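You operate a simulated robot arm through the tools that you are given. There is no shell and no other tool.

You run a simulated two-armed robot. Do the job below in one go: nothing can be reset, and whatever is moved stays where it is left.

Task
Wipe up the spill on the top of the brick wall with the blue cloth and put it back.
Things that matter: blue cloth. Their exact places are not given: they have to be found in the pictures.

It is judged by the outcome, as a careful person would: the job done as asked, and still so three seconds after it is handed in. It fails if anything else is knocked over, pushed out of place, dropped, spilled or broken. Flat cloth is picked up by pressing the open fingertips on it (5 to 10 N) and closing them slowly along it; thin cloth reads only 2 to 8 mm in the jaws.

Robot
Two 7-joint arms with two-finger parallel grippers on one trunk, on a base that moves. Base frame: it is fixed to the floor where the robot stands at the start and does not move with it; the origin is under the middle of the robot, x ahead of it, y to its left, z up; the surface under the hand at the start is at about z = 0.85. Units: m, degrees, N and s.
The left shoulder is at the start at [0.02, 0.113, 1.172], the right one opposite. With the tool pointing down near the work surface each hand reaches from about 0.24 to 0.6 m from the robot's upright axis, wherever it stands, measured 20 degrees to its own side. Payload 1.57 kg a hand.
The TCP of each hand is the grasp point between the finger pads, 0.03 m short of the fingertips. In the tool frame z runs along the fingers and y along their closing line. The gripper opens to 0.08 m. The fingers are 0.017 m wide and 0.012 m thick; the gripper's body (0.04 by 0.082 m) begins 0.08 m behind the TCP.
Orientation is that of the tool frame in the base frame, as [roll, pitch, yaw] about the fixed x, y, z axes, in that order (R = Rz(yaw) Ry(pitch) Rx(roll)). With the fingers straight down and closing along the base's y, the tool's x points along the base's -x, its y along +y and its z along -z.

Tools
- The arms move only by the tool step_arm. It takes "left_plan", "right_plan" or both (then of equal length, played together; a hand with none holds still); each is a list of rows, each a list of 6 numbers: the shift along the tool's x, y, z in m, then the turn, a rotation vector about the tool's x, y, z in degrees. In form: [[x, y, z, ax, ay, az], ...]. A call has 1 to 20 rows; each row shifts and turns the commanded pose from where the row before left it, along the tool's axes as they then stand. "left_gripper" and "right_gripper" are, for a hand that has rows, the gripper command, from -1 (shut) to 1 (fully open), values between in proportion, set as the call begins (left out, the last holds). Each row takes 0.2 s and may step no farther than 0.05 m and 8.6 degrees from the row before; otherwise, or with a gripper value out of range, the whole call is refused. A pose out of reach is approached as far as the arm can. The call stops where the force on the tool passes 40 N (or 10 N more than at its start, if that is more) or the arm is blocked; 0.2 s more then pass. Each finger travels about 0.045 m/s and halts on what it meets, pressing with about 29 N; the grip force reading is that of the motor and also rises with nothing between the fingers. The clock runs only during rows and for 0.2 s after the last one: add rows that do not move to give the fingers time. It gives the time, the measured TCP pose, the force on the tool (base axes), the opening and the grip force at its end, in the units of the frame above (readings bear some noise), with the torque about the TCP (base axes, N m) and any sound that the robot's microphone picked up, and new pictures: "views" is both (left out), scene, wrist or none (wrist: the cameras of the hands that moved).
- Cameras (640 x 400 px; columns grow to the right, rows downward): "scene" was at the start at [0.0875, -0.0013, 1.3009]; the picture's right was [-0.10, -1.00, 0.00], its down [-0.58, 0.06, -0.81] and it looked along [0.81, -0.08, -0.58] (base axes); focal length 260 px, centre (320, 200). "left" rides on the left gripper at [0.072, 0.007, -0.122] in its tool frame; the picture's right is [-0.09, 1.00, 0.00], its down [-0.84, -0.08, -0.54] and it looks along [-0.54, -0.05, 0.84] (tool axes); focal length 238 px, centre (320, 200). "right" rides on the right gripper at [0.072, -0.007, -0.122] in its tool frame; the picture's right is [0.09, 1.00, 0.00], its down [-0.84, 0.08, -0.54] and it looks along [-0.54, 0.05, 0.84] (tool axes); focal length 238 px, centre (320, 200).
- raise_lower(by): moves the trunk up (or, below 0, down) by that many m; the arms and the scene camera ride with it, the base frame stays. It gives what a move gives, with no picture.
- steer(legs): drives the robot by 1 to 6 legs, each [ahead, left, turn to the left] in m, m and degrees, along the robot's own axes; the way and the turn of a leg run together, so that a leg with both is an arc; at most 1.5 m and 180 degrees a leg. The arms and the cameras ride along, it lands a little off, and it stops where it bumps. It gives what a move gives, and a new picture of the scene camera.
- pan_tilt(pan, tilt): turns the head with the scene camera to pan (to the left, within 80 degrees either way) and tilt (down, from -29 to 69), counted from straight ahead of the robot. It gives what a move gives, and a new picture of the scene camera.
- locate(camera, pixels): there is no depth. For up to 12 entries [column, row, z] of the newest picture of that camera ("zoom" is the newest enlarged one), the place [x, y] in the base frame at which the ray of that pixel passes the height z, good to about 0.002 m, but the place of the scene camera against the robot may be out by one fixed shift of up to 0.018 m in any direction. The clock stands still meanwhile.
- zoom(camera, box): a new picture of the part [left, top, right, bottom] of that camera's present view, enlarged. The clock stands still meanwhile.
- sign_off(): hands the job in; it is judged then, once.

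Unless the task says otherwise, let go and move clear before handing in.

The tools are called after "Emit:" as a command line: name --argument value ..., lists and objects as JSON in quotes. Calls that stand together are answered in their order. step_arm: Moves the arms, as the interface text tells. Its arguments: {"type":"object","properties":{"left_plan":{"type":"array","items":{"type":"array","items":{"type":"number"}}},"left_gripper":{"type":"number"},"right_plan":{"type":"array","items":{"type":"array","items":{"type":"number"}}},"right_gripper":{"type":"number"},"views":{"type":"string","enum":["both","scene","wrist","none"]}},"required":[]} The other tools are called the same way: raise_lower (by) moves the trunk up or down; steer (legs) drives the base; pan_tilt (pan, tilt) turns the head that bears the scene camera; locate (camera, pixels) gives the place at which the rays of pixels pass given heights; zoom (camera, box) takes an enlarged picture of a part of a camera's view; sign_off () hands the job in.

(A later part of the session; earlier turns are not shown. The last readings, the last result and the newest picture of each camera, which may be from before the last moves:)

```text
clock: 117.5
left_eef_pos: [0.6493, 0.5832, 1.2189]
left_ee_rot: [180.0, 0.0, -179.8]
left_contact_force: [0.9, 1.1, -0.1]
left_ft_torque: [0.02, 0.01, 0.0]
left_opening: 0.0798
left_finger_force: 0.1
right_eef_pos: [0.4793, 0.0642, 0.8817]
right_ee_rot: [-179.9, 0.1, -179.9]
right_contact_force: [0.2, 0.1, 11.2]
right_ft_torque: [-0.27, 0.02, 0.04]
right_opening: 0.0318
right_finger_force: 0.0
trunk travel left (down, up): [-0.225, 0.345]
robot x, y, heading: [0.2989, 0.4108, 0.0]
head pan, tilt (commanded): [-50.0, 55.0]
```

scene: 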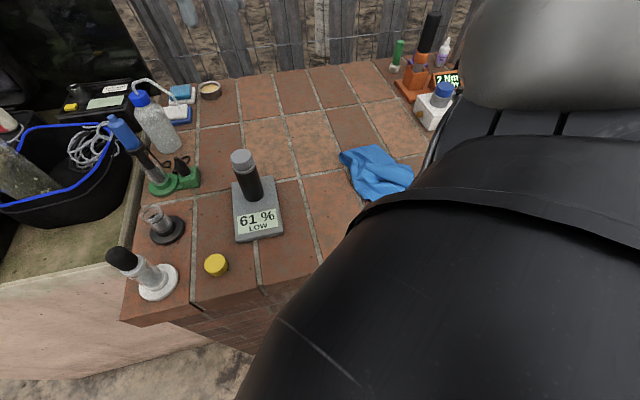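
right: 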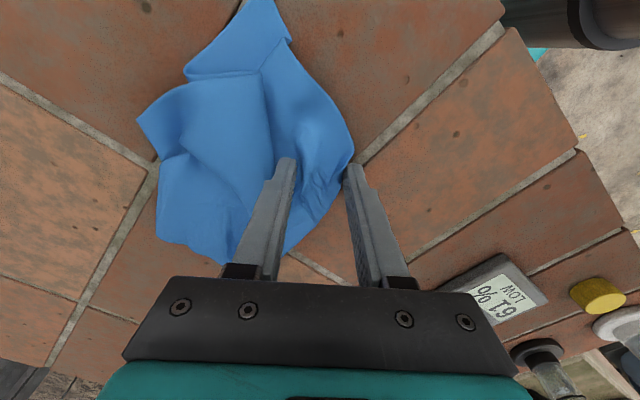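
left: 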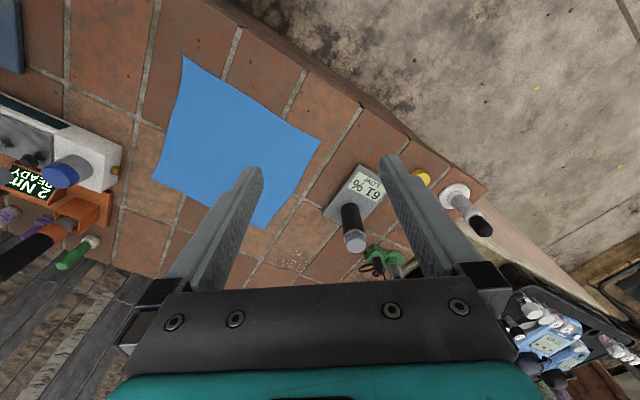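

Closing is already pulling the cloth outward on this side. I'll finish closing on the edge.

Emit:
step_arm --right_plan '[[0, 0, -0.0003, 0, 0, 0], [0, 0, 0, 0, 0, 0]]' --right_gripper -0.5 --views "none"

Emit:
step_arm --right_plan '[[0, 0, 0, 0, 0, 0], [0, 0, 0, 0, 0, 0]]' --right_gripper -0.8 --views "none"

Emit:
step_arm --right_plan '[[0, 0, 0, 0, 0, 0], [0, 0, 0, 0, 0, 0], [0, 0, 0, 0, 0, 0]]' --right_gripper -1.0 --views "wrist"

```text
clock: 118.1
left_eef_pos: [0.6493, 0.582, 1.2188]
left_ee_rot: [-179.9, 0.0, -179.8]
left_contact_force: [-0.3, 0.3, 0.1]
left_ft_torque: [0.01, -0.01, 0.01]
left_opening: 0.0798
left_finger_force: 0.0
right_eef_pos: [0.4796, 0.0637, 0.8825]
right_ee_rot: [-179.9, 0.1, -179.9]
right_contact_force: [0.2, -0.6, 10.4]
right_ft_torque: [-0.17, 0.01, -0.01]
right_opening: 0.0205
right_finger_force: 0.1
trunk travel left (down, up): [-0.225, 0.345]
robot x, y, heading: [0.2994, 0.4129, -0.0]
head pan, tilt (commanded): [-50.0, 55.0]
```

```text
clock: 118.7
left_eef_pos: [0.6486, 0.5823, 1.2182]
left_ee_rot: [-179.9, 0.1, -179.9]
left_contact_force: [-0.1, 0.6, 0.5]
left_ft_torque: [0.02, -0.02, -0.01]
left_opening: 0.0799
left_finger_force: 0.1
right_eef_pos: [0.4791, 0.064, 0.8811]
right_ee_rot: [-180.0, 0.1, -179.8]
right_contact_force: [-0.4, -1.3, 9.9]
right_ft_torque: [-0.1, 0.03, 0.0]
right_opening: 0.0088
right_finger_force: 0.3
trunk travel left (down, up): [-0.225, 0.345]
robot x, y, heading: [0.3008, 0.4115, 0.0]
head pan, tilt (commanded): [-50.0, 55.0]
```

```text
clock: 119.5
left_eef_pos: [0.6486, 0.5829, 1.2171]
left_ee_rot: [-180.0, 0.0, -179.8]
left_contact_force: [-0.3, -0.8, 0.0]
left_ft_torque: [-0.01, 0.02, -0.02]
left_opening: 0.0801
left_finger_force: 0.1
right_eef_pos: [0.4789, 0.0631, 0.883]
right_ee_rot: [180.0, 0.1, -179.9]
right_contact_force: [0.3, -0.4, 8.4]
right_ft_torque: [-0.12, 0.04, 0.02]
right_opening: 0.0042
right_finger_force: 25.1
trunk travel left (down, up): [-0.225, 0.345]
robot x, y, heading: [0.2968, 0.4102, 0.1]
head pan, tilt (commanded): [-50.0, 55.0]
```

right: 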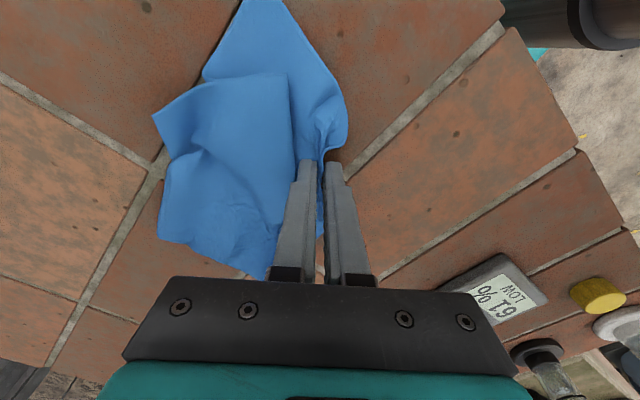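

It has gripped two layers (4.2 mm). I'll lift 3 cm and pull gently to the left, toward the original left corner.

Emit:
step_arm --right_plan '[[0, 0, -0.015, 0, 0, 0], [0, 0, -0.015, 0, 0, 0], [-0.002, 0.015, 0, 0, 0, 0], [-0.002, 0.015, 0, 0, 0, 0], [-0.002, 0.015, 0, 0, 0, 0], [-0.002, 0.015, 0, 0, 0, 0], [0, 0, 0, 0, 0, 0]]' --views "both"

```text
clock: 121.1
left_eef_pos: [0.6487, 0.5824, 1.2193]
left_ee_rot: [-180.0, 0.0, -179.9]
left_contact_force: [0.0, -0.6, -0.4]
left_ft_torque: [-0.02, -0.03, -0.02]
left_opening: 0.0799
left_finger_force: 0.0
right_eef_pos: [0.5044, 0.11, 0.9058]
right_ee_rot: [-180.0, -0.1, -179.9]
right_contact_force: [-0.2, 0.1, 0.1]
right_ft_torque: [-0.01, 0.0, 0.01]
right_opening: 0.0044
right_finger_force: 24.7
right hand out of reach, approached as far as the arm can: row 4, 5, 6
trunk travel left (down, up): [-0.225, 0.345]
robot x, y, heading: [0.3031, 0.4134, -0.3]
head pan, tilt (commanded): [-50.0, 55.0]
```

scene: 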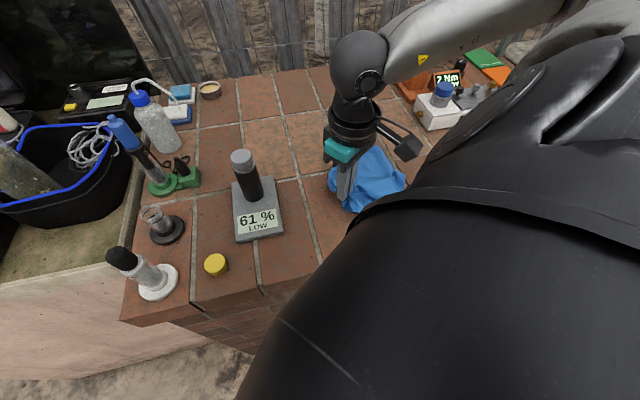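
right: 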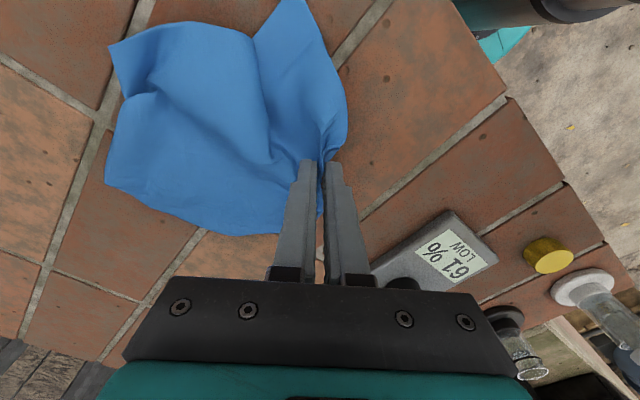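

The pull opened the cloth out well: it now spans from (107,180) to the pinch at (322,165) in the wrist view. I'll lower here and release slowly.

Emit:
step_arm --right_plan '[[0, 0, 0.012, 0, 0, 0], [0, 0, 0.006, 0, 0, 0], [0, 0, 0.002, 0, 0, 0], [0, 0, 0, 0, 0, 0]]' --views "none"

```text
clock: 122.1
left_eef_pos: [0.6487, 0.5818, 1.2196]
left_ee_rot: [-180.0, 0.0, -179.8]
left_contact_force: [0.4, 0.1, 0.2]
left_ft_torque: [0.0, 0.0, 0.0]
left_opening: 0.08
left_finger_force: 0.0
right_eef_pos: [0.5046, 0.1089, 0.8867]
right_ee_rot: [-180.0, 0.1, -179.9]
right_contact_force: [0.8, 0.7, 0.4]
right_ft_torque: [-0.01, 0.06, -0.03]
right_opening: 0.0042
right_finger_force: 25.2
trunk travel left (down, up): [-0.225, 0.345]
robot x, y, heading: [0.3012, 0.413, 0.1]
head pan, tilt (commanded): [-50.0, 55.0]
```

Emit:
step_arm --right_plan '[[0, 0, 0.002, 0, 0, 0], [0, 0, 0, 0, 0, 0]]' --right_gripper -0.7 --views "none"

Emit:
step_arm --right_plan '[[0, 0, 0, 0, 0, 0], [0, 0, 0, 0, 0, 0]]' --right_gripper -0.3 --views "none"

Emit:
step_arm --right_plan '[[0, 0, 0, 0, 0, 0], [0, 0, -0.01, 0, 0, 0], [0, 0, -0.04, 0, 0, 0], [0, 0, -0.04, 0, 0, 0], [0, 0, -0.04, 0, 0, 0], [0, 0, -0.04, 0, 0, 0], [0, 0, -0.04, 0, 0, 0], [0, -0.035, 0, 0, 5, 0], [0, -0.035, 0, 0, 5, 0], [0, -0.03, 0, 0, 5, 0], [0, 0, 0, 0, 5, 0], [0, 0, 0, 0, 0, 0]]' --right_gripper 0.2 --views "both"

```text
clock: 122.7
left_eef_pos: [0.6481, 0.5817, 1.219]
left_ee_rot: [-180.0, 0.0, -179.8]
left_contact_force: [1.2, -1.0, 0.1]
left_ft_torque: [-0.01, 0.03, 0.01]
left_opening: 0.08
left_finger_force: 0.0
right_eef_pos: [0.5049, 0.11, 0.8853]
right_ee_rot: [-180.0, 0.2, -180.0]
right_contact_force: [0.0, -0.9, -0.5]
right_ft_torque: [0.02, -0.03, -0.01]
right_opening: 0.0121
right_finger_force: 0.0
trunk travel left (down, up): [-0.225, 0.345]
robot x, y, heading: [0.2991, 0.412, 0.2]
head pan, tilt (commanded): [-50.0, 55.0]
```

```text
clock: 123.3
left_eef_pos: [0.6477, 0.5824, 1.2204]
left_ee_rot: [180.0, 0.1, -179.8]
left_contact_force: [-0.1, 0.4, 0.0]
left_ft_torque: [-0.03, 0.0, -0.03]
left_opening: 0.08
left_finger_force: 0.0
right_eef_pos: [0.5042, 0.1095, 0.8849]
right_ee_rot: [-179.9, 0.2, -179.9]
right_contact_force: [-0.8, -0.3, 0.0]
right_ft_torque: [0.02, 0.0, -0.01]
right_opening: 0.0281
right_finger_force: 0.1
trunk travel left (down, up): [-0.225, 0.345]
robot x, y, heading: [0.2962, 0.4106, 0.2]
head pan, tilt (commanded): [-50.0, 55.0]
```

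```text
clock: 125.9
left_eef_pos: [0.6485, 0.5825, 1.2187]
left_ee_rot: [-180.0, 0.1, -179.8]
left_contact_force: [0.3, 0.6, -0.4]
left_ft_torque: [-0.04, 0.0, 0.01]
left_opening: 0.0799
left_finger_force: 0.1
right_eef_pos: [0.5081, 0.006, 1.0947]
right_ee_rot: [180.0, -20.1, -179.9]
right_contact_force: [0.1, 0.1, -0.6]
right_ft_torque: [-0.02, 0.01, -0.02]
right_opening: 0.0481
right_finger_force: 0.0
right hand out of reach, approached as far as the arm can: row 3
trunk travel left (down, up): [-0.225, 0.345]
robot x, y, heading: [0.2984, 0.4114, 0.1]
head pan, tilt (commanded): [-50.0, 55.0]
```

scene: 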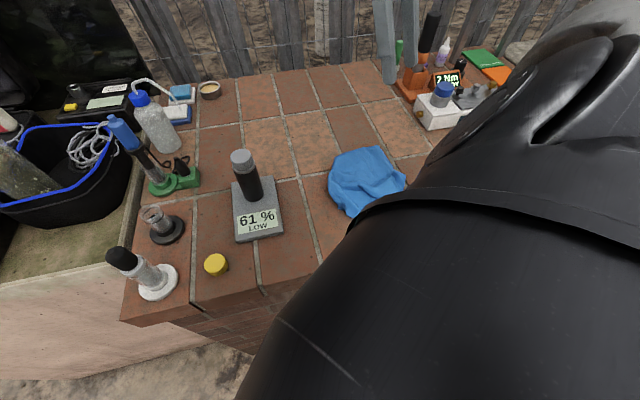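
right: 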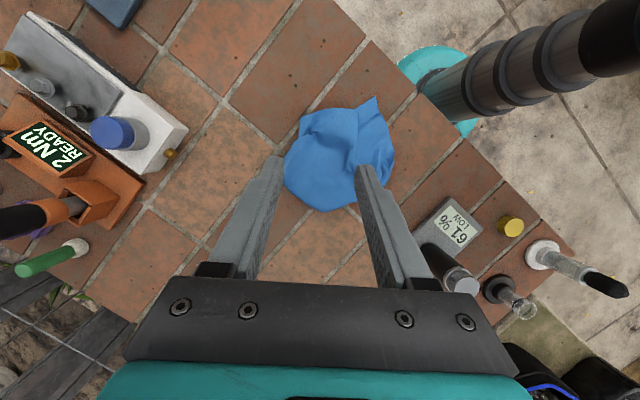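

Emit:
zoom --camera "right" --box '[256, 75, 416, 225]'

Emit:
locate --camera "right" --pixels '[[375, 96, 0.853], [302, 115, 0.853], [283, 180, 0.853], [325, 212, 0.853], [362, 200, 0.853], [394, 155, 0.853], [340, 160, 0.853], [165, 152, 0.85]]'

```text
2.67 times, centred on (336, 150) of right
```

zoom: 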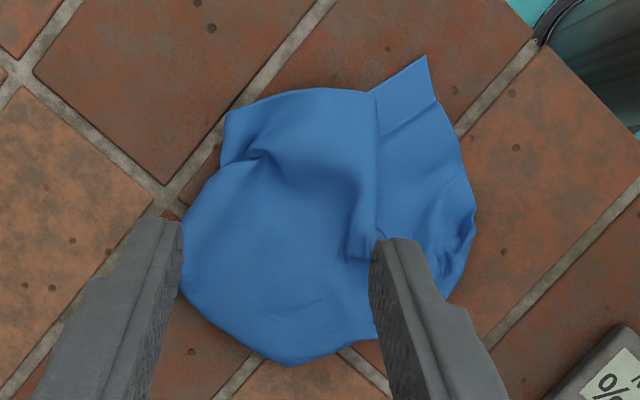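

```text
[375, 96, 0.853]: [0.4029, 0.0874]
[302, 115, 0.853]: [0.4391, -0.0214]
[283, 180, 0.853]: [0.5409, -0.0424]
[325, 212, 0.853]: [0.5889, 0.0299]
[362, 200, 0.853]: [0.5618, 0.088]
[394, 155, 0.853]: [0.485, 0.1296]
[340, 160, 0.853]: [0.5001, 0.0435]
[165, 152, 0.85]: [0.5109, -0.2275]
```

The cloth now covers roughly 0.19 by 0.17 m, centered near (0.50,0.04), a few centimetres left of where it was. I'll pull its right side out next; to reach there I yaw the hand 45 degrees and move above (0.497,-0.012).

Emit:
step_arm --right_plan '[[0, 0, 0, 0, -5, 0], [0, 0, 0, 0, -5, 0], [0, 0, 0, 0, -5, 0], [0, 0, 0, 0, -5, 0], [0, 0, 0, 0, 0, 7.5], [0, 0, 0, 0, 0, 7.5], [0, 0, 0, 0, 0, 7.5], [0, 0, 0, 0, 0, 7.5], [0, 0, 0, 0, 0, 7.5], [0, 0, 0, 0, 0, 7.5], [0, 0, 0, 0, 0, 0]]' --right_gripper 0.4 --views "both"

```text
clock: 128.3
left_eef_pos: [0.6487, 0.5817, 1.2189]
left_ee_rot: [-179.9, -0.1, -179.8]
left_contact_force: [0.3, -0.1, -0.6]
left_ft_torque: [0.01, -0.02, 0.0]
left_opening: 0.0797
left_finger_force: 0.2
right_eef_pos: [0.509, 0.0073, 1.0944]
right_ee_rot: [179.8, 0.1, 135.0]
right_contact_force: [0.5, -0.3, -0.2]
right_ft_torque: [0.01, 0.02, 0.02]
right_opening: 0.0561
right_finger_force: 0.1
trunk travel left (down, up): [-0.225, 0.345]
robot x, y, heading: [0.3032, 0.4101, 0.1]
head pan, tilt (commanded): [-50.0, 55.0]
```

scene: 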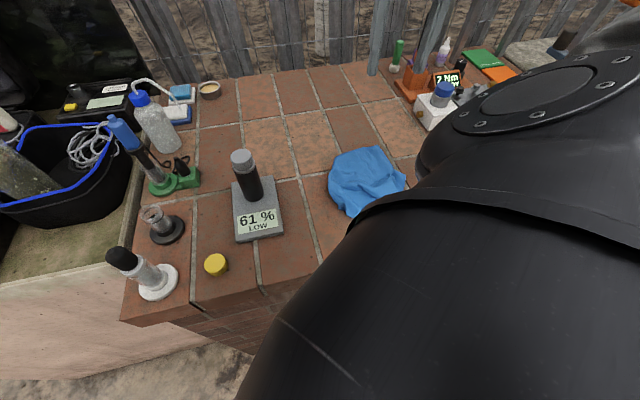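
right: 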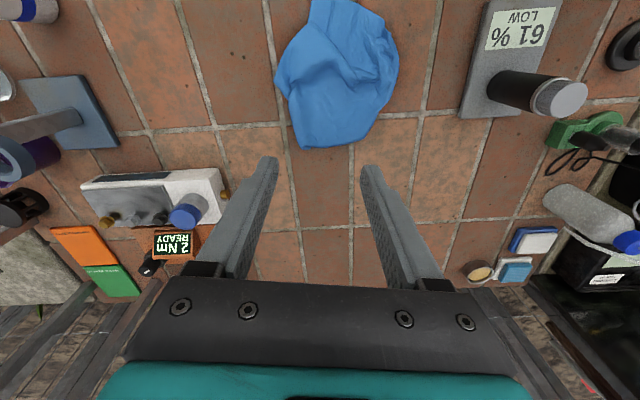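

The hand is yawed 45 degrees with the cloth at the top of the view (340,70). I'll test whether this orientation reaches the right-side target (0.53,-0.11) at a safe height before grasping.

Emit:
step_arm --right_plan '[[-0.0244, -0.017, 0.03, 0, 0, 0], [-0.0244, -0.017, 0.03, 0, 0, 0], [-0.0244, -0.017, 0.03, 0, 0, 0], [-0.0244, -0.017, 0.03, 0, 0, 0], [0, 0, 0.03, 0, 0, 0], [0, 0, 0, 0, 0, 0]]' --views "none"

```text
clock: 129.7
left_eef_pos: [0.6498, 0.5823, 1.2185]
left_ee_rot: [-180.0, 0.0, -179.8]
left_contact_force: [0.3, -0.6, 1.0]
left_ft_torque: [0.0, 0.02, -0.01]
left_opening: 0.08
left_finger_force: 0.1
right_eef_pos: [0.5302, -0.1115, 0.9436]
right_ee_rot: [179.9, 0.2, 135.0]
right_contact_force: [0.1, 0.0, -1.2]
right_ft_torque: [0.0, 0.01, 0.01]
right_opening: 0.0558
right_finger_force: 0.1
trunk travel left (down, up): [-0.225, 0.345]
robot x, y, heading: [0.2967, 0.411, 0.3]
head pan, tilt (commanded): [-50.0, 55.0]
```

Reachable in this orientation. Now I move back over the cloth's right edge at (0.497,-0.012) and lower toward it.

Emit:
step_arm --right_plan '[[0.0312, 0.0157, 0, 0, 0, 0], [0.0312, 0.0157, 0, 0, 0, 0], [0.0312, 0.0157, 0, 0, 0, 0], [0, 0, 0.03, 0, 0, 0], [0, 0, 0.015, 0, 0, 0], [0, 0, 0.01, 0, 0, 0], [0, 0, 0, 0, 0, 0]]' --views "wrist"

```text
clock: 131.3
left_eef_pos: [0.6487, 0.5816, 1.2183]
left_ee_rot: [180.0, 0.0, -179.8]
left_contact_force: [0.0, 0.3, -1.2]
left_ft_torque: [0.03, 0.01, -0.02]
left_opening: 0.0798
left_finger_force: 0.0
right_eef_pos: [0.4963, -0.011, 0.8893]
right_ee_rot: [180.0, 0.1, 135.1]
right_contact_force: [0.1, -0.4, -0.9]
right_ft_torque: [0.03, 0.03, -0.02]
right_opening: 0.056
right_finger_force: 0.2
trunk travel left (down, up): [-0.225, 0.345]
robot x, y, heading: [0.2981, 0.4098, 0.2]
head pan, tilt (commanded): [-50.0, 55.0]
```

right: 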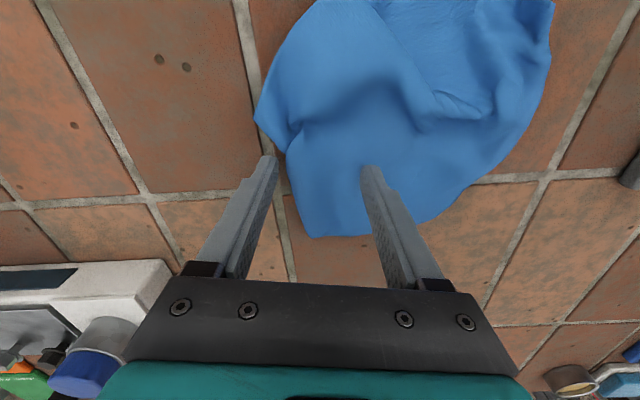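

The fingers straddle the right edge (left fingertip outside at (270,160), right fingertip on cloth at (370,175)). I'll lower to light contact.

Emit:
step_arm --right_plan '[[0, 0, 0.003, 0, 0, 0], [0, 0, 0.002, 0, 0, 0], [0, 0, 0, 0, 0, 0]]' --views "none"

```text
clock: 132.1
left_eef_pos: [0.6487, 0.582, 1.219]
left_ee_rot: [179.9, 0.0, -179.9]
left_contact_force: [-0.2, 0.3, 0.0]
left_ft_torque: [-0.01, 0.01, 0.03]
left_opening: 0.0801
left_finger_force: 0.0
right_eef_pos: [0.4972, -0.0108, 0.8845]
right_ee_rot: [179.8, 0.1, 135.0]
right_contact_force: [-0.3, -0.7, 0.2]
right_ft_torque: [0.0, -0.02, -0.02]
right_opening: 0.0561
right_finger_force: 0.0
trunk travel left (down, up): [-0.225, 0.345]
robot x, y, heading: [0.2993, 0.4101, 0.1]
head pan, tilt (commanded): [-50.0, 55.0]
```

Emit:
step_arm --right_plan '[[0, 0, 0.0015, 0, 0, 0], [0, 0, 0.0008, 0, 0, 0], [0, 0, 0, 0, 0, 0]]' --views "none"

```text
clock: 132.9
left_eef_pos: [0.6485, 0.5826, 1.2202]
left_ee_rot: [179.9, 0.1, -179.8]
left_contact_force: [-0.2, -0.6, -0.3]
left_ft_torque: [0.02, 0.03, 0.0]
left_opening: 0.0803
left_finger_force: 0.0
right_eef_pos: [0.4968, -0.0109, 0.8819]
right_ee_rot: [179.9, 0.2, 135.1]
right_contact_force: [-1.2, -0.3, 10.9]
right_ft_torque: [0.27, -0.25, 0.01]
right_opening: 0.0554
right_finger_force: 0.0
trunk travel left (down, up): [-0.225, 0.345]
robot x, y, heading: [0.2989, 0.4121, 0.1]
head pan, tilt (commanded): [-50.0, 55.0]
```

Contact is 11 N on the inner finger, slightly firm. I'll ease off a touch and close slowly.

Emit:
step_arm --right_plan '[[0, 0, -0.0004, 0, 0, 0], [0, 0, 0, 0, 0, 0]]' --right_gripper 0.1 --views "none"

Emit:
step_arm --right_plan '[[0, 0, 0, 0, 0, 0], [0, 0, 0, 0, 0, 0]]' --right_gripper -0.2 --views "none"

Emit:
step_arm --right_plan '[[0, 0, 0, 0, 0, 0], [0, 0, 0, 0, 0, 0]]' --right_gripper -0.5 --views "none"

Emit:
step_arm --right_plan '[[0, 0, 0, 0, 0, 0], [0, 0, 0, 0, 0, 0]]' --right_gripper -0.8 --views "none"

Emit:
step_arm --right_plan '[[0, 0, 0, 0, 0, 0], [0, 0, 0, 0, 0, 0], [0, 0, 0, 0, 0, 0]]' --right_gripper -1.0 --views "wrist"

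```text
clock: 133.5
left_eef_pos: [0.6471, 0.5834, 1.2198]
left_ee_rot: [180.0, 0.0, -179.9]
left_contact_force: [-0.4, 0.7, 0.6]
left_ft_torque: [-0.01, -0.01, 0.02]
left_opening: 0.0798
left_finger_force: 0.2
right_eef_pos: [0.4968, -0.0114, 0.8833]
right_ee_rot: [-179.9, 0.1, 135.1]
right_contact_force: [1.2, -0.5, 7.2]
right_ft_torque: [0.13, -0.15, 0.0]
right_opening: 0.0447
right_finger_force: 0.4
trunk travel left (down, up): [-0.225, 0.345]
robot x, y, heading: [0.2984, 0.4122, 0.1]
head pan, tilt (commanded): [-50.0, 55.0]
```

```text
clock: 134.1
left_eef_pos: [0.6498, 0.5815, 1.2185]
left_ee_rot: [-179.9, 0.0, -179.7]
left_contact_force: [0.1, -0.4, 0.2]
left_ft_torque: [-0.01, -0.01, 0.01]
left_opening: 0.0799
left_finger_force: 0.1
right_eef_pos: [0.4963, -0.0115, 0.8832]
right_ee_rot: [180.0, 0.1, 135.1]
right_contact_force: [0.7, -0.6, 6.2]
right_ft_torque: [0.11, -0.09, 0.0]
right_opening: 0.032
right_finger_force: 0.0
trunk travel left (down, up): [-0.225, 0.345]
robot x, y, heading: [0.296, 0.4113, 0.0]
head pan, tilt (commanded): [-50.0, 55.0]
```

```text
clock: 134.7
left_eef_pos: [0.6481, 0.5822, 1.2183]
left_ee_rot: [-180.0, 0.1, -179.8]
left_contact_force: [-0.3, -0.2, 0.0]
left_ft_torque: [0.0, 0.01, 0.0]
left_opening: 0.08
left_finger_force: 0.0
right_eef_pos: [0.4968, -0.0106, 0.8829]
right_ee_rot: [180.0, 0.1, 135.2]
right_contact_force: [-0.5, 0.2, 6.0]
right_ft_torque: [0.09, -0.09, -0.01]
right_opening: 0.0203
right_finger_force: 0.2
trunk travel left (down, up): [-0.225, 0.345]
robot x, y, heading: [0.2981, 0.4072, 0.3]
head pan, tilt (commanded): [-50.0, 55.0]
```

```text
clock: 135.3
left_eef_pos: [0.6491, 0.5828, 1.2187]
left_ee_rot: [-180.0, 0.0, -179.8]
left_contact_force: [0.6, 0.3, -0.1]
left_ft_torque: [0.0, 0.02, 0.01]
left_opening: 0.08
left_finger_force: 0.2
right_eef_pos: [0.4962, -0.0106, 0.8821]
right_ee_rot: [179.9, 0.1, 135.1]
right_contact_force: [1.2, 1.0, 6.5]
right_ft_torque: [0.07, -0.08, -0.01]
right_opening: 0.0085
right_finger_force: 2.5
trunk travel left (down, up): [-0.225, 0.345]
robot x, y, heading: [0.2968, 0.4098, 0.3]
head pan, tilt (commanded): [-50.0, 55.0]
```

```text
clock: 136.1
left_eef_pos: [0.6492, 0.5823, 1.2188]
left_ee_rot: [-179.9, 0.1, -179.8]
left_contact_force: [0.2, 0.0, 0.6]
left_ft_torque: [-0.02, 0.01, 0.01]
left_opening: 0.0799
left_finger_force: 0.0
right_eef_pos: [0.4959, -0.011, 0.8825]
right_ee_rot: [179.9, 0.1, 135.1]
right_contact_force: [1.8, 0.9, 6.3]
right_ft_torque: [0.04, -0.1, 0.04]
right_opening: 0.004
right_finger_force: 24.6
trunk travel left (down, up): [-0.225, 0.345]
robot x, y, heading: [0.2997, 0.4148, 0.1]
head pan, tilt (commanded): [-50.0, 55.0]
```

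right: 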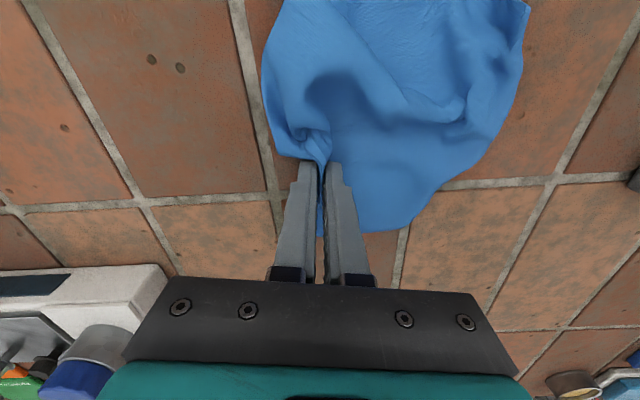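

Gripped again at 4.0 mm. I'll lift 3 cm and pull to the right, toward the original right corner, in short steps.

Emit:
step_arm --right_plan '[[0, 0, -0.015, 0, 0, 0], [0, 0, -0.015, 0, 0, 0], [-0.0142, -0.0062, 0, 0, 0, 0], [-0.0142, -0.0062, 0, 0, 0, 0], [-0.0142, -0.0062, 0, 0, 0, 0], [-0.0142, -0.0062, 0, 0, 0, 0], [-0.0142, -0.0062, 0, 0, 0, 0], [0, 0, 0, 0, 0, 0]]' --views "wrist"

```text
clock: 137.9
left_eef_pos: [0.6494, 0.5826, 1.2188]
left_ee_rot: [-180.0, 0.0, -179.8]
left_contact_force: [-0.8, -0.1, 0.0]
left_ft_torque: [-0.03, -0.01, -0.02]
left_opening: 0.0799
left_finger_force: 0.1
right_eef_pos: [0.525, -0.0837, 0.9112]
right_ee_rot: [-180.0, 0.1, 135.1]
right_contact_force: [-0.3, 1.1, 0.6]
right_ft_torque: [0.01, 0.02, -0.01]
right_opening: 0.0038
right_finger_force: 24.7
trunk travel left (down, up): [-0.225, 0.345]
robot x, y, heading: [0.2974, 0.4128, 0.0]
head pan, tilt (commanded): [-50.0, 55.0]
```

right: 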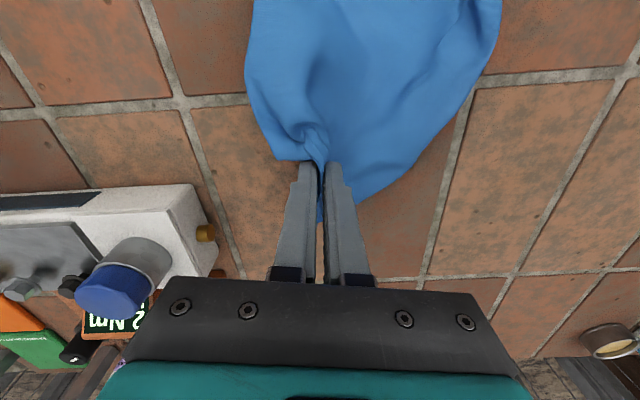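

Emit:
zoom --camera "scene" --box '[300, 110, 460, 210]'

Emit:
locate --camera "right" --pixels '[[245, 85, 0.853], [255, 2, 0.853], [318, 220, 0.853], [400, 170, 0.853], [470, 75, 0.853], [500, 15, 0.853]]'

```text
4.00 times, centred on (380, 160) of scene
```

zoom: 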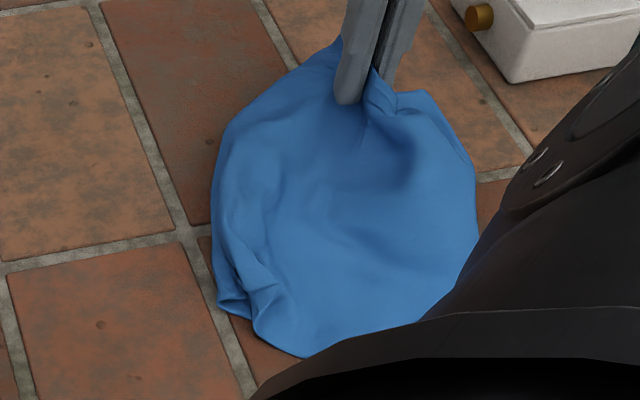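

```text
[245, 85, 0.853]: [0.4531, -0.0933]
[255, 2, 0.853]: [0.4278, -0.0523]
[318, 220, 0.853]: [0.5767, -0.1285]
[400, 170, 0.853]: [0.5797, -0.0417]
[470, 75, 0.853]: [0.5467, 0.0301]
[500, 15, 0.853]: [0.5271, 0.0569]
```

The cloth is now much flatter and centered near its original spot. I'll lower here and release slowly.

Emit:
step_arm --right_plan '[[0, 0, 0.015, 0, 0, 0], [0, 0, 0.009, 0, 0, 0], [0, 0, 0.003, 0, 0, 0], [0, 0, 0, 0, 0, 0]]' --views "none"

Emit:
step_arm --right_plan '[[0, 0, 0.0005, 0, 0, 0], [0, 0, 0, 0, 0, 0]]' --right_gripper -0.7 --views "none"

Emit:
step_arm --right_plan '[[0, 0, 0, 0, 0, 0], [0, 0, 0, 0, 0, 0]]' --right_gripper -0.3 --views "none"

Emit:
step_arm --right_plan '[[0, 0, 0, 0, 0, 0], [0, 0, -0.01, 0, 0, 0], [0, 0, -0.04, 0, 0, 0], [0, 0, -0.04, 0, 0, 0], [0, 0, -0.04, 0, 0, 0], [0, 0, -0.04, 0, 0, 0], [0, 0, -0.03, 0, 0, 0], [0.03, 0.01, 0, 0, 0, 0], [0.03, 0.01, 0, 0, 0, 0], [0.02, 0.01, 0, 0, 0, 0], [0, 0, 0, 0, 0, 0]]' --right_gripper 0.1 --views "both"

```text
clock: 138.9
left_eef_pos: [0.648, 0.5828, 1.2186]
left_ee_rot: [180.0, 0.1, -179.8]
left_contact_force: [0.1, 0.0, -0.6]
left_ft_torque: [-0.03, 0.01, 0.02]
left_opening: 0.0802
left_finger_force: 0.1
right_eef_pos: [0.5243, -0.0837, 0.8854]
right_ee_rot: [-180.0, 0.0, 135.1]
right_contact_force: [-1.2, -1.1, 3.6]
right_ft_torque: [-0.02, -0.03, -0.04]
right_opening: 0.0038
right_finger_force: 24.6
trunk travel left (down, up): [-0.225, 0.345]
robot x, y, heading: [0.3018, 0.4117, 0.1]
head pan, tilt (commanded): [-50.0, 55.0]
```

```text
clock: 139.5
left_eef_pos: [0.6477, 0.5815, 1.2192]
left_ee_rot: [179.9, 0.0, -179.7]
left_contact_force: [-0.7, 0.0, -1.0]
left_ft_torque: [-0.01, -0.02, -0.01]
left_opening: 0.0801
left_finger_force: 0.0
right_eef_pos: [0.5253, -0.082, 0.8844]
right_ee_rot: [179.9, 0.0, 135.2]
right_contact_force: [-0.5, 0.6, 0.3]
right_ft_torque: [0.03, 0.0, 0.02]
right_opening: 0.012
right_finger_force: 0.0
trunk travel left (down, up): [-0.225, 0.345]
robot x, y, heading: [0.2987, 0.4134, 0.2]
head pan, tilt (commanded): [-50.0, 55.0]
```

```text
clock: 140.1
left_eef_pos: [0.6482, 0.5816, 1.2188]
left_ee_rot: [-180.0, -0.1, -179.9]
left_contact_force: [-0.6, -0.7, 0.4]
left_ft_torque: [0.03, 0.02, 0.03]
left_opening: 0.0801
left_finger_force: 0.1
right_eef_pos: [0.5242, -0.0817, 0.8843]
right_ee_rot: [179.9, 0.0, 135.1]
right_contact_force: [-1.1, 0.7, 0.3]
right_ft_torque: [0.0, -0.04, 0.0]
right_opening: 0.0279
right_finger_force: 0.1
trunk travel left (down, up): [-0.225, 0.345]
robot x, y, heading: [0.2969, 0.4103, 0.3]
head pan, tilt (commanded): [-50.0, 55.0]
```

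```text
clock: 142.5
left_eef_pos: [0.649, 0.581, 1.2192]
left_ee_rot: [180.0, 0.0, -179.7]
left_contact_force: [-0.2, -0.4, -0.6]
left_ft_torque: [0.02, 0.02, -0.02]
left_opening: 0.0798
left_finger_force: 0.1
right_eef_pos: [0.4894, -0.0039, 1.0847]
right_ee_rot: [179.8, 0.1, 135.1]
right_contact_force: [-0.6, 0.1, -0.8]
right_ft_torque: [0.01, 0.01, -0.03]
right_opening: 0.044
right_finger_force: 0.2
trunk travel left (down, up): [-0.225, 0.345]
robot x, y, heading: [0.2981, 0.4109, 0.2]
head pan, tilt (commanded): [-50.0, 55.0]
```

scene: 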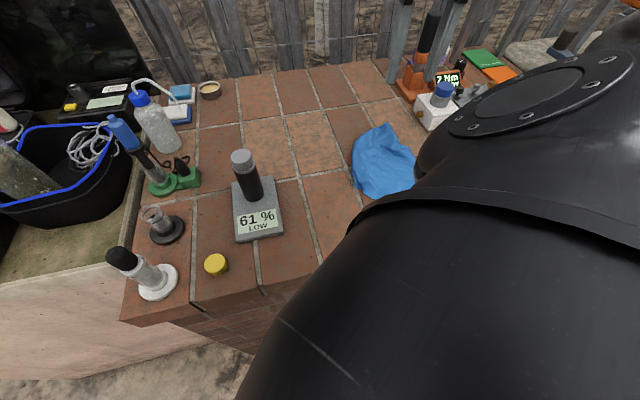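
right: 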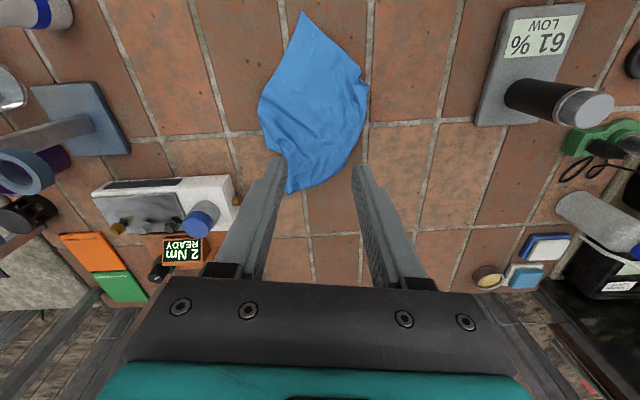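

Emit:
zoom --camera "right" --box '[230, 0, 400, 200]'

Emit:
locate --camera "right" --pixels '[[303, 12, 0.853], [258, 108, 0.853], [288, 193, 0.853], [340, 165, 0.853], [368, 85, 0.853], [312, 105, 0.853]]'

```text
2.00 times, centred on (315, 100) of right
```

zoom: 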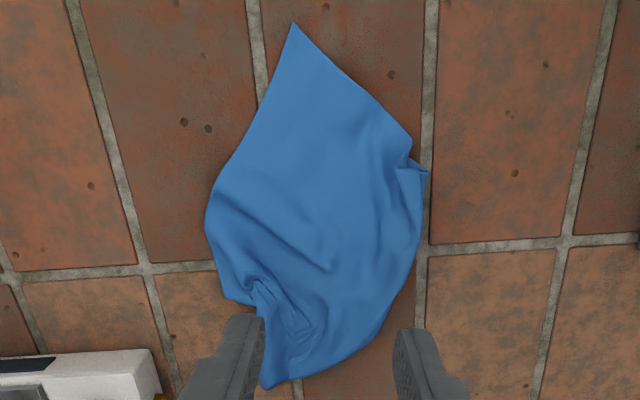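

```text
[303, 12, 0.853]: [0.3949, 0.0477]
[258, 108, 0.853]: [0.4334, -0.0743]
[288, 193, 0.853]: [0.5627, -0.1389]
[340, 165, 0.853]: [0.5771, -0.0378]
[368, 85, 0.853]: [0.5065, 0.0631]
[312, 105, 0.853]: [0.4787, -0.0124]
```

The cloth is now spread from (0.395,0.048) to (0.563,-0.139), centered about 3–4 cm short of its original centre. One more pull on the far-left edge toward the original far-left side should open and recentre it, so I move above (0.531,0.0).

Emit:
step_arm --right_plan '[[-0.013, 0.016, 0.04, 0, 0, 0], [-0.013, 0.016, 0.04, 0, 0, 0], [0, 0, 0.045, 0, 0, 0], [0, 0, 0.04, 0, 0, 0], [0, 0, 0.025, 0, 0, 0], [0, 0, 0, 0, 0, 0]]' --right_gripper 0.4 --views "wrist"

```text
clock: 143.9
left_eef_pos: [0.6485, 0.5829, 1.2183]
left_ee_rot: [-179.9, 0.1, -179.8]
left_contact_force: [-0.2, 0.7, 0.0]
left_ft_torque: [0.02, 0.0, 0.0]
left_opening: 0.08
left_finger_force: 0.0
right_eef_pos: [0.5301, -0.0005, 0.895]
right_ee_rot: [179.8, 0.0, 135.0]
right_contact_force: [-0.2, 0.0, -0.1]
right_ft_torque: [0.01, -0.04, 0.0]
right_opening: 0.0562
right_finger_force: 0.0
trunk travel left (down, up): [-0.225, 0.345]
robot x, y, heading: [0.2962, 0.4121, 0.2]
head pan, tilt (commanded): [-50.0, 55.0]
```

right: 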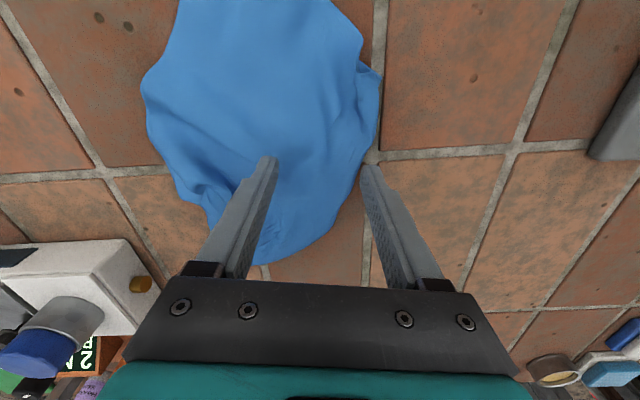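

The fingers straddle the far-left edge (edge at about (362,165)). I'll lower to light contact.

Emit:
step_arm --right_plan '[[0, 0, 0.007, 0, 0, 0], [0, 0, 0.003, 0, 0, 0], [0, 0, 0.001, 0, 0, 0], [0, 0, 0, 0, 0, 0]]' --views "none"

```text
clock: 144.9
left_eef_pos: [0.648, 0.5816, 1.2193]
left_ee_rot: [-180.0, -0.1, -179.8]
left_contact_force: [-0.2, 0.3, 1.0]
left_ft_torque: [0.0, 0.0, 0.02]
left_opening: 0.08
left_finger_force: 0.0
right_eef_pos: [0.5304, -0.0005, 0.8847]
right_ee_rot: [179.9, 0.1, 135.2]
right_contact_force: [0.8, 0.8, 0.8]
right_ft_torque: [0.01, -0.01, 0.01]
right_opening: 0.056
right_finger_force: 0.1
trunk travel left (down, up): [-0.225, 0.345]
robot x, y, heading: [0.2946, 0.4054, 0.3]
head pan, tilt (commanded): [-50.0, 55.0]
```

Emit:
step_arm --right_plan '[[0, 0, 0.0015, 0, 0, 0], [0, 0, 0.0005, 0, 0, 0], [0, 0, 0, 0, 0, 0]]' --views "none"

```text
clock: 145.7
left_eef_pos: [0.6484, 0.5831, 1.2183]
left_ee_rot: [-180.0, 0.1, -179.8]
left_contact_force: [-0.1, -0.4, -0.1]
left_ft_torque: [0.0, 0.0, 0.03]
left_opening: 0.0801
left_finger_force: 0.0
right_eef_pos: [0.5303, -0.0005, 0.8817]
right_ee_rot: [179.9, 0.1, 135.2]
right_contact_force: [0.4, -0.2, 3.1]
right_ft_torque: [-0.09, 0.03, 0.0]
right_opening: 0.0566
right_finger_force: 0.2
trunk travel left (down, up): [-0.225, 0.345]
robot x, y, heading: [0.2957, 0.4139, 0.2]
head pan, tilt (commanded): [-50.0, 55.0]
```

Light contact of 3 N; I'll add a touch and close slowly.

Emit:
step_arm --right_plan '[[0, 0, 0.0004, 0, 0, 0], [0, 0, 0, 0, 0, 0]]' --right_gripper 0.1 --views "none"

Emit:
step_arm --right_plan '[[0, 0, 0, 0, 0, 0], [0, 0, 0, 0, 0, 0]]' --right_gripper -0.2 --views "none"

Emit:
step_arm --right_plan '[[0, 0, 0, 0, 0, 0], [0, 0, 0, 0, 0, 0]]' --right_gripper -0.5 --views "none"

Emit:
step_arm --right_plan '[[0, 0, 0, 0, 0, 0], [0, 0, 0, 0, 0, 0]]' --right_gripper -0.8 --views "none"

Emit:
step_arm --right_plan '[[0, 0, 0, 0, 0, 0], [0, 0, 0, 0, 0, 0], [0, 0, 0, 0, 0, 0]]' --right_gripper -1.0 --views "wrist"

```text
clock: 146.3
left_eef_pos: [0.6482, 0.5819, 1.2185]
left_ee_rot: [180.0, -0.1, -179.7]
left_contact_force: [-0.9, 0.2, -0.2]
left_ft_torque: [0.01, -0.01, -0.02]
left_opening: 0.0798
left_finger_force: 0.0
right_eef_pos: [0.532, -0.0009, 0.8819]
right_ee_rot: [179.9, 0.2, 135.2]
right_contact_force: [-0.4, 0.1, 7.0]
right_ft_torque: [-0.14, 0.13, -0.01]
right_opening: 0.0442
right_finger_force: 0.0
trunk travel left (down, up): [-0.225, 0.345]
robot x, y, heading: [0.2968, 0.4112, 0.2]
head pan, tilt (commanded): [-50.0, 55.0]
```

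```text
clock: 146.9
left_eef_pos: [0.6489, 0.5813, 1.2188]
left_ee_rot: [-180.0, 0.0, -179.9]
left_contact_force: [0.1, -0.1, 0.8]
left_ft_torque: [0.02, -0.02, -0.03]
left_opening: 0.0802
left_finger_force: 0.1
right_eef_pos: [0.5317, -0.0004, 0.882]
right_ee_rot: [179.9, 0.1, 135.1]
right_contact_force: [0.3, -0.9, 10.8]
right_ft_torque: [-0.16, 0.13, 0.01]
right_opening: 0.0319
right_finger_force: 0.0
trunk travel left (down, up): [-0.225, 0.345]
robot x, y, heading: [0.2978, 0.414, 0.1]
head pan, tilt (commanded): [-50.0, 55.0]
```

```text
clock: 147.5
left_eef_pos: [0.6492, 0.5824, 1.2177]
left_ee_rot: [-180.0, 0.1, -179.8]
left_contact_force: [-0.1, 1.1, 0.2]
left_ft_torque: [-0.02, -0.01, -0.01]
left_opening: 0.0798
left_finger_force: 0.1
right_eef_pos: [0.5315, -0.0003, 0.8818]
right_ee_rot: [180.0, 0.3, 135.1]
right_contact_force: [0.1, -0.1, 12.2]
right_ft_torque: [-0.13, 0.06, 0.0]
right_opening: 0.0201
right_finger_force: 0.4
trunk travel left (down, up): [-0.225, 0.345]
robot x, y, heading: [0.2981, 0.4114, -0.1]
head pan, tilt (commanded): [-50.0, 55.0]
```

```text
clock: 148.1
left_eef_pos: [0.6474, 0.5819, 1.2193]
left_ee_rot: [-180.0, 0.2, -179.8]
left_contact_force: [1.3, 0.4, -0.2]
left_ft_torque: [-0.01, 0.0, 0.02]
left_opening: 0.0802
left_finger_force: 0.1
right_eef_pos: [0.5308, -0.0011, 0.8813]
right_ee_rot: [179.9, 0.2, 135.1]
right_contact_force: [-1.7, -2.3, 13.1]
right_ft_torque: [-0.17, 0.09, -0.01]
right_opening: 0.0088
right_finger_force: 1.8
trunk travel left (down, up): [-0.225, 0.345]
robot x, y, heading: [0.2984, 0.4125, 0.1]
head pan, tilt (commanded): [-50.0, 55.0]
```

```text
clock: 148.9
left_eef_pos: [0.6493, 0.5835, 1.218]
left_ee_rot: [180.0, 0.0, -179.8]
left_contact_force: [-0.5, 0.2, 0.1]
left_ft_torque: [-0.01, 0.02, 0.02]
left_opening: 0.0798
left_finger_force: 0.1
right_eef_pos: [0.531, -0.0001, 0.8815]
right_ee_rot: [179.9, 0.2, 135.1]
right_contact_force: [-1.6, -2.0, 14.4]
right_ft_torque: [-0.12, 0.05, -0.02]
right_opening: 0.0033
right_finger_force: 24.3
trunk travel left (down, up): [-0.225, 0.345]
robot x, y, heading: [0.2988, 0.4103, -0.2]
head pan, tilt (commanded): [-50.0, 55.0]
```

right: 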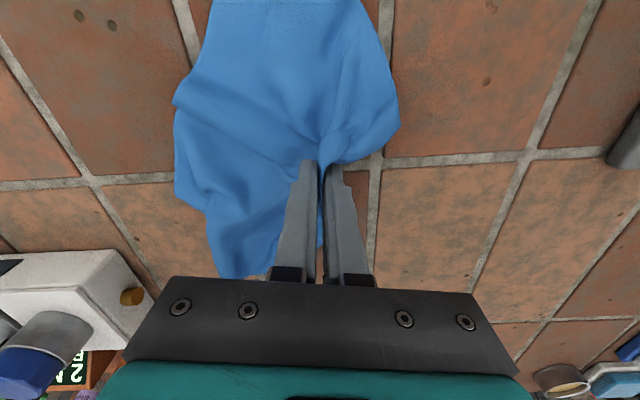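

Gripped at 3.3 mm. I'll lift 3 cm and pull toward the far-left side in short steps.

Emit:
step_arm --right_plan '[[0, 0, -0.015, 0, 0, 0], [0, 0, -0.02, 0, 0, 0], [0.001, 0.0132, 0, 0, 0, 0], [0.001, 0.0132, 0, 0, 0, 0], [0.001, 0.0132, 0, 0, 0, 0], [0.001, 0.0132, 0, 0, 0, 0], [0.001, 0.0132, 0, 0, 0, 0], [0, 0, 0, 0, 0, 0]]' --views "both"

Emit:
zoom --camera "scene" --box '[300, 110, 460, 210]'

```text
clock: 150.7
left_eef_pos: [0.6489, 0.5822, 1.2183]
left_ee_rot: [180.0, 0.0, -179.7]
left_contact_force: [0.5, -0.3, -0.2]
left_ft_torque: [-0.01, 0.05, -0.02]
left_opening: 0.0803
left_finger_force: 0.0
right_eef_pos: [0.5741, 0.0487, 0.9167]
right_ee_rot: [180.0, 0.1, 135.2]
right_contact_force: [-0.1, -0.3, 1.0]
right_ft_torque: [-0.01, -0.02, -0.04]
right_opening: 0.0033
right_finger_force: 23.9
trunk travel left (down, up): [-0.225, 0.345]
robot x, y, heading: [0.3003, 0.4072, -0.0]
head pan, tilt (commanded): [-50.0, 55.0]
```

scene: 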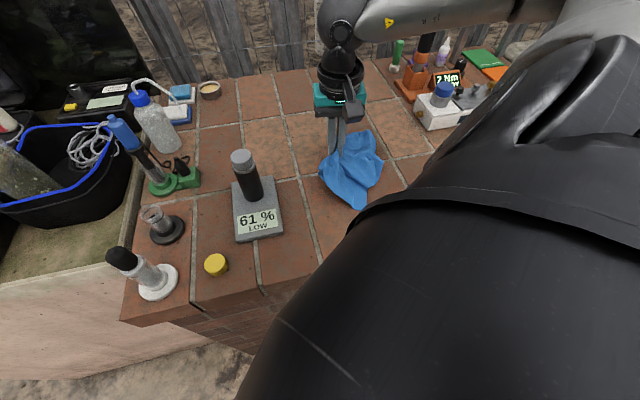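
right: 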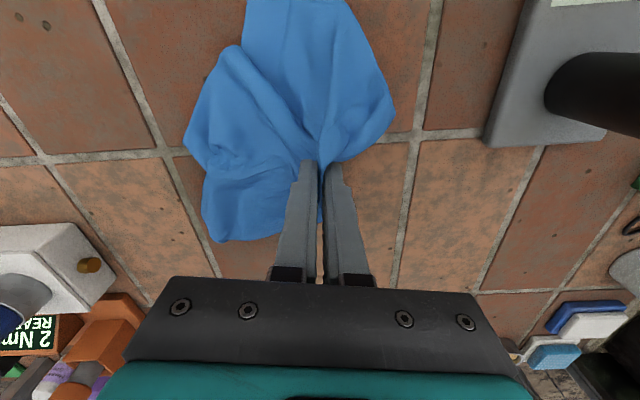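

```text
4.00 times, centred on (380, 160) of scene
```

zoom: 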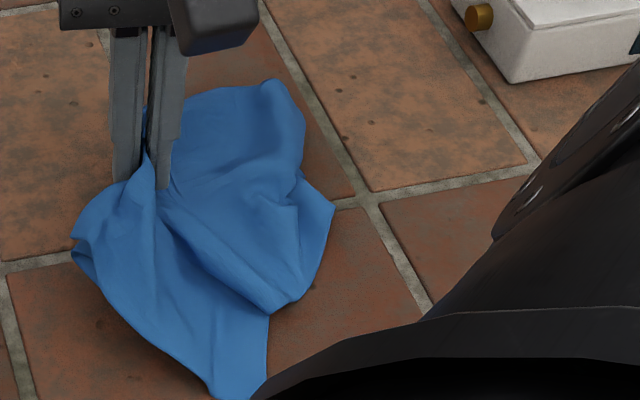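

Emit:
locate --camera "right" --pixels '[[185, 140, 0.853], [210, 238, 0.853], [300, 215, 0.853], [392, 105, 0.853], [345, 2, 0.853], [245, 8, 0.853], [218, 60, 0.853]]'

```text
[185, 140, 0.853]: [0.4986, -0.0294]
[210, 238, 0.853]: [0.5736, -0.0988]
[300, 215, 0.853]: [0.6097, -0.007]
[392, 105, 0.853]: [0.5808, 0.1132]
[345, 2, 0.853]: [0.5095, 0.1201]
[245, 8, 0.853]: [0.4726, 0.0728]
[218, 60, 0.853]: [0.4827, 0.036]
```

The whole cloth followed a little, so it is now close to or slightly past its original centre. I'll lower and release here, then look from above.

Emit:
step_arm --right_plan '[[0, -0.008, 0.015, 0, 0, 0], [0, -0.008, 0.012, 0, 0, 0], [0, 0, 0.005, 0, 0, 0], [0, 0, 0, 0, 0, 0]]' --views "none"

Emit:
step_arm --right_plan '[[0, 0, 0, 0, 0, 0], [0, 0, 0, 0, 0, 0]]' --right_gripper -0.7 --views "none"

Emit:
step_arm --right_plan '[[0, 0, 0, 0, 0, 0], [0, 0, 0, 0, 0, 0]]' --right_gripper -0.3 --views "none"

Emit:
step_arm --right_plan '[[0, 0, 0, 0, 0, 0], [0, 0, -0.01, 0, 0, 0], [0, 0, -0.04, 0, 0, 0], [0, 0, -0.04, 0, 0, 0], [0, 0, -0.04, 0, 0, 0], [0, 0, -0.04, 0, 0, 0], [0, 0, -0.04, 0, 0, 0], [0.03, -0.01, 0, 0, 0, 0], [0.03, -0.01, 0, 0, 0, 0], [0, 0, 0, 0, 0, 0]]' --right_gripper 0.1 --views "both"

```text
clock: 151.7
left_eef_pos: [0.6487, 0.582, 1.2196]
left_ee_rot: [-180.0, 0.0, -179.9]
left_contact_force: [-0.4, -0.3, -0.7]
left_ft_torque: [0.02, 0.05, 0.02]
left_opening: 0.0799
left_finger_force: 0.0
right_eef_pos: [0.5629, 0.037, 0.8843]
right_ee_rot: [179.8, 0.1, 135.0]
right_contact_force: [0.2, -0.1, 0.6]
right_ft_torque: [0.0, 0.03, -0.02]
right_opening: 0.0035
right_finger_force: 24.5
trunk travel left (down, up): [-0.225, 0.345]
robot x, y, heading: [0.3007, 0.4135, 0.0]
head pan, tilt (commanded): [-50.0, 55.0]
```

```text
clock: 152.3
left_eef_pos: [0.6483, 0.5829, 1.2195]
left_ee_rot: [-179.9, 0.0, -179.9]
left_contact_force: [0.1, -0.4, -0.7]
left_ft_torque: [0.0, 0.01, 0.0]
left_opening: 0.08
left_finger_force: 0.1
right_eef_pos: [0.5632, 0.0377, 0.8831]
right_ee_rot: [-180.0, 0.2, 135.0]
right_contact_force: [0.2, -0.6, 0.0]
right_ft_torque: [0.0, 0.03, 0.03]
right_opening: 0.0122
right_finger_force: 0.0
trunk travel left (down, up): [-0.225, 0.345]
robot x, y, heading: [0.2982, 0.4128, 0.1]
head pan, tilt (commanded): [-50.0, 55.0]
```

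```text
clock: 152.9
left_eef_pos: [0.6491, 0.5828, 1.2193]
left_ee_rot: [179.9, -0.1, -179.8]
left_contact_force: [0.5, 1.0, 0.0]
left_ft_torque: [0.01, 0.01, -0.01]
left_opening: 0.08
left_finger_force: 0.2
right_eef_pos: [0.563, 0.0373, 0.8838]
right_ee_rot: [179.9, 0.1, 135.1]
right_contact_force: [0.5, 1.0, -0.3]
right_ft_torque: [0.0, -0.01, -0.02]
right_opening: 0.0279
right_finger_force: 0.1
trunk travel left (down, up): [-0.225, 0.345]
robot x, y, heading: [0.3, 0.4147, 0.1]
head pan, tilt (commanded): [-50.0, 55.0]
```

```text
clock: 155.1
left_eef_pos: [0.6494, 0.5818, 1.2193]
left_ee_rot: [-179.9, 0.0, -179.8]
left_contact_force: [-0.6, 0.3, -0.2]
left_ft_torque: [-0.01, 0.01, 0.05]
left_opening: 0.08
left_finger_force: 0.1
right_eef_pos: [0.5045, 0.0663, 1.0929]
right_ee_rot: [179.9, 0.0, 135.1]
right_contact_force: [-0.4, -0.3, 0.7]
right_ft_torque: [-0.02, -0.02, 0.0]
right_opening: 0.0441
right_finger_force: 0.0
trunk travel left (down, up): [-0.225, 0.345]
robot x, y, heading: [0.2937, 0.4115, -0.1]
head pan, tilt (commanded): [-50.0, 55.0]
```

scene: 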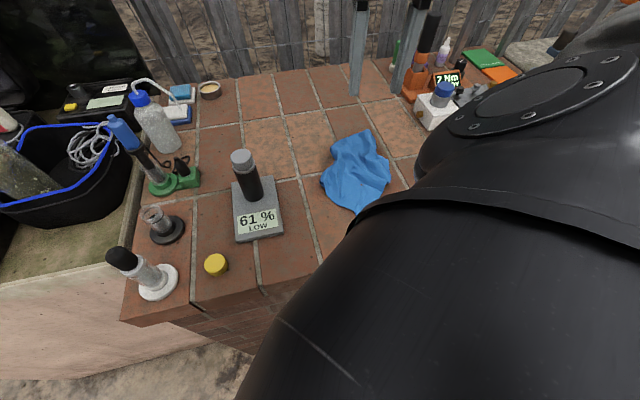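
right: 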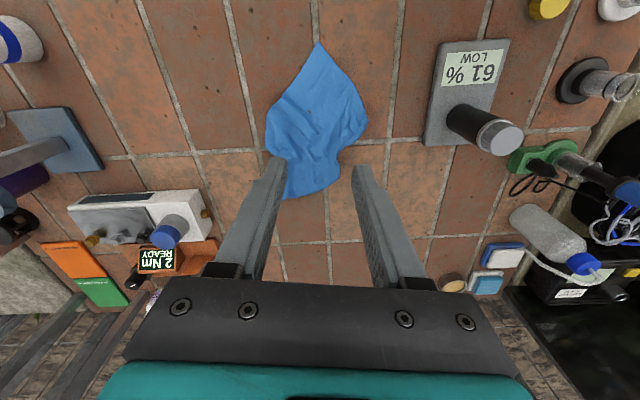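

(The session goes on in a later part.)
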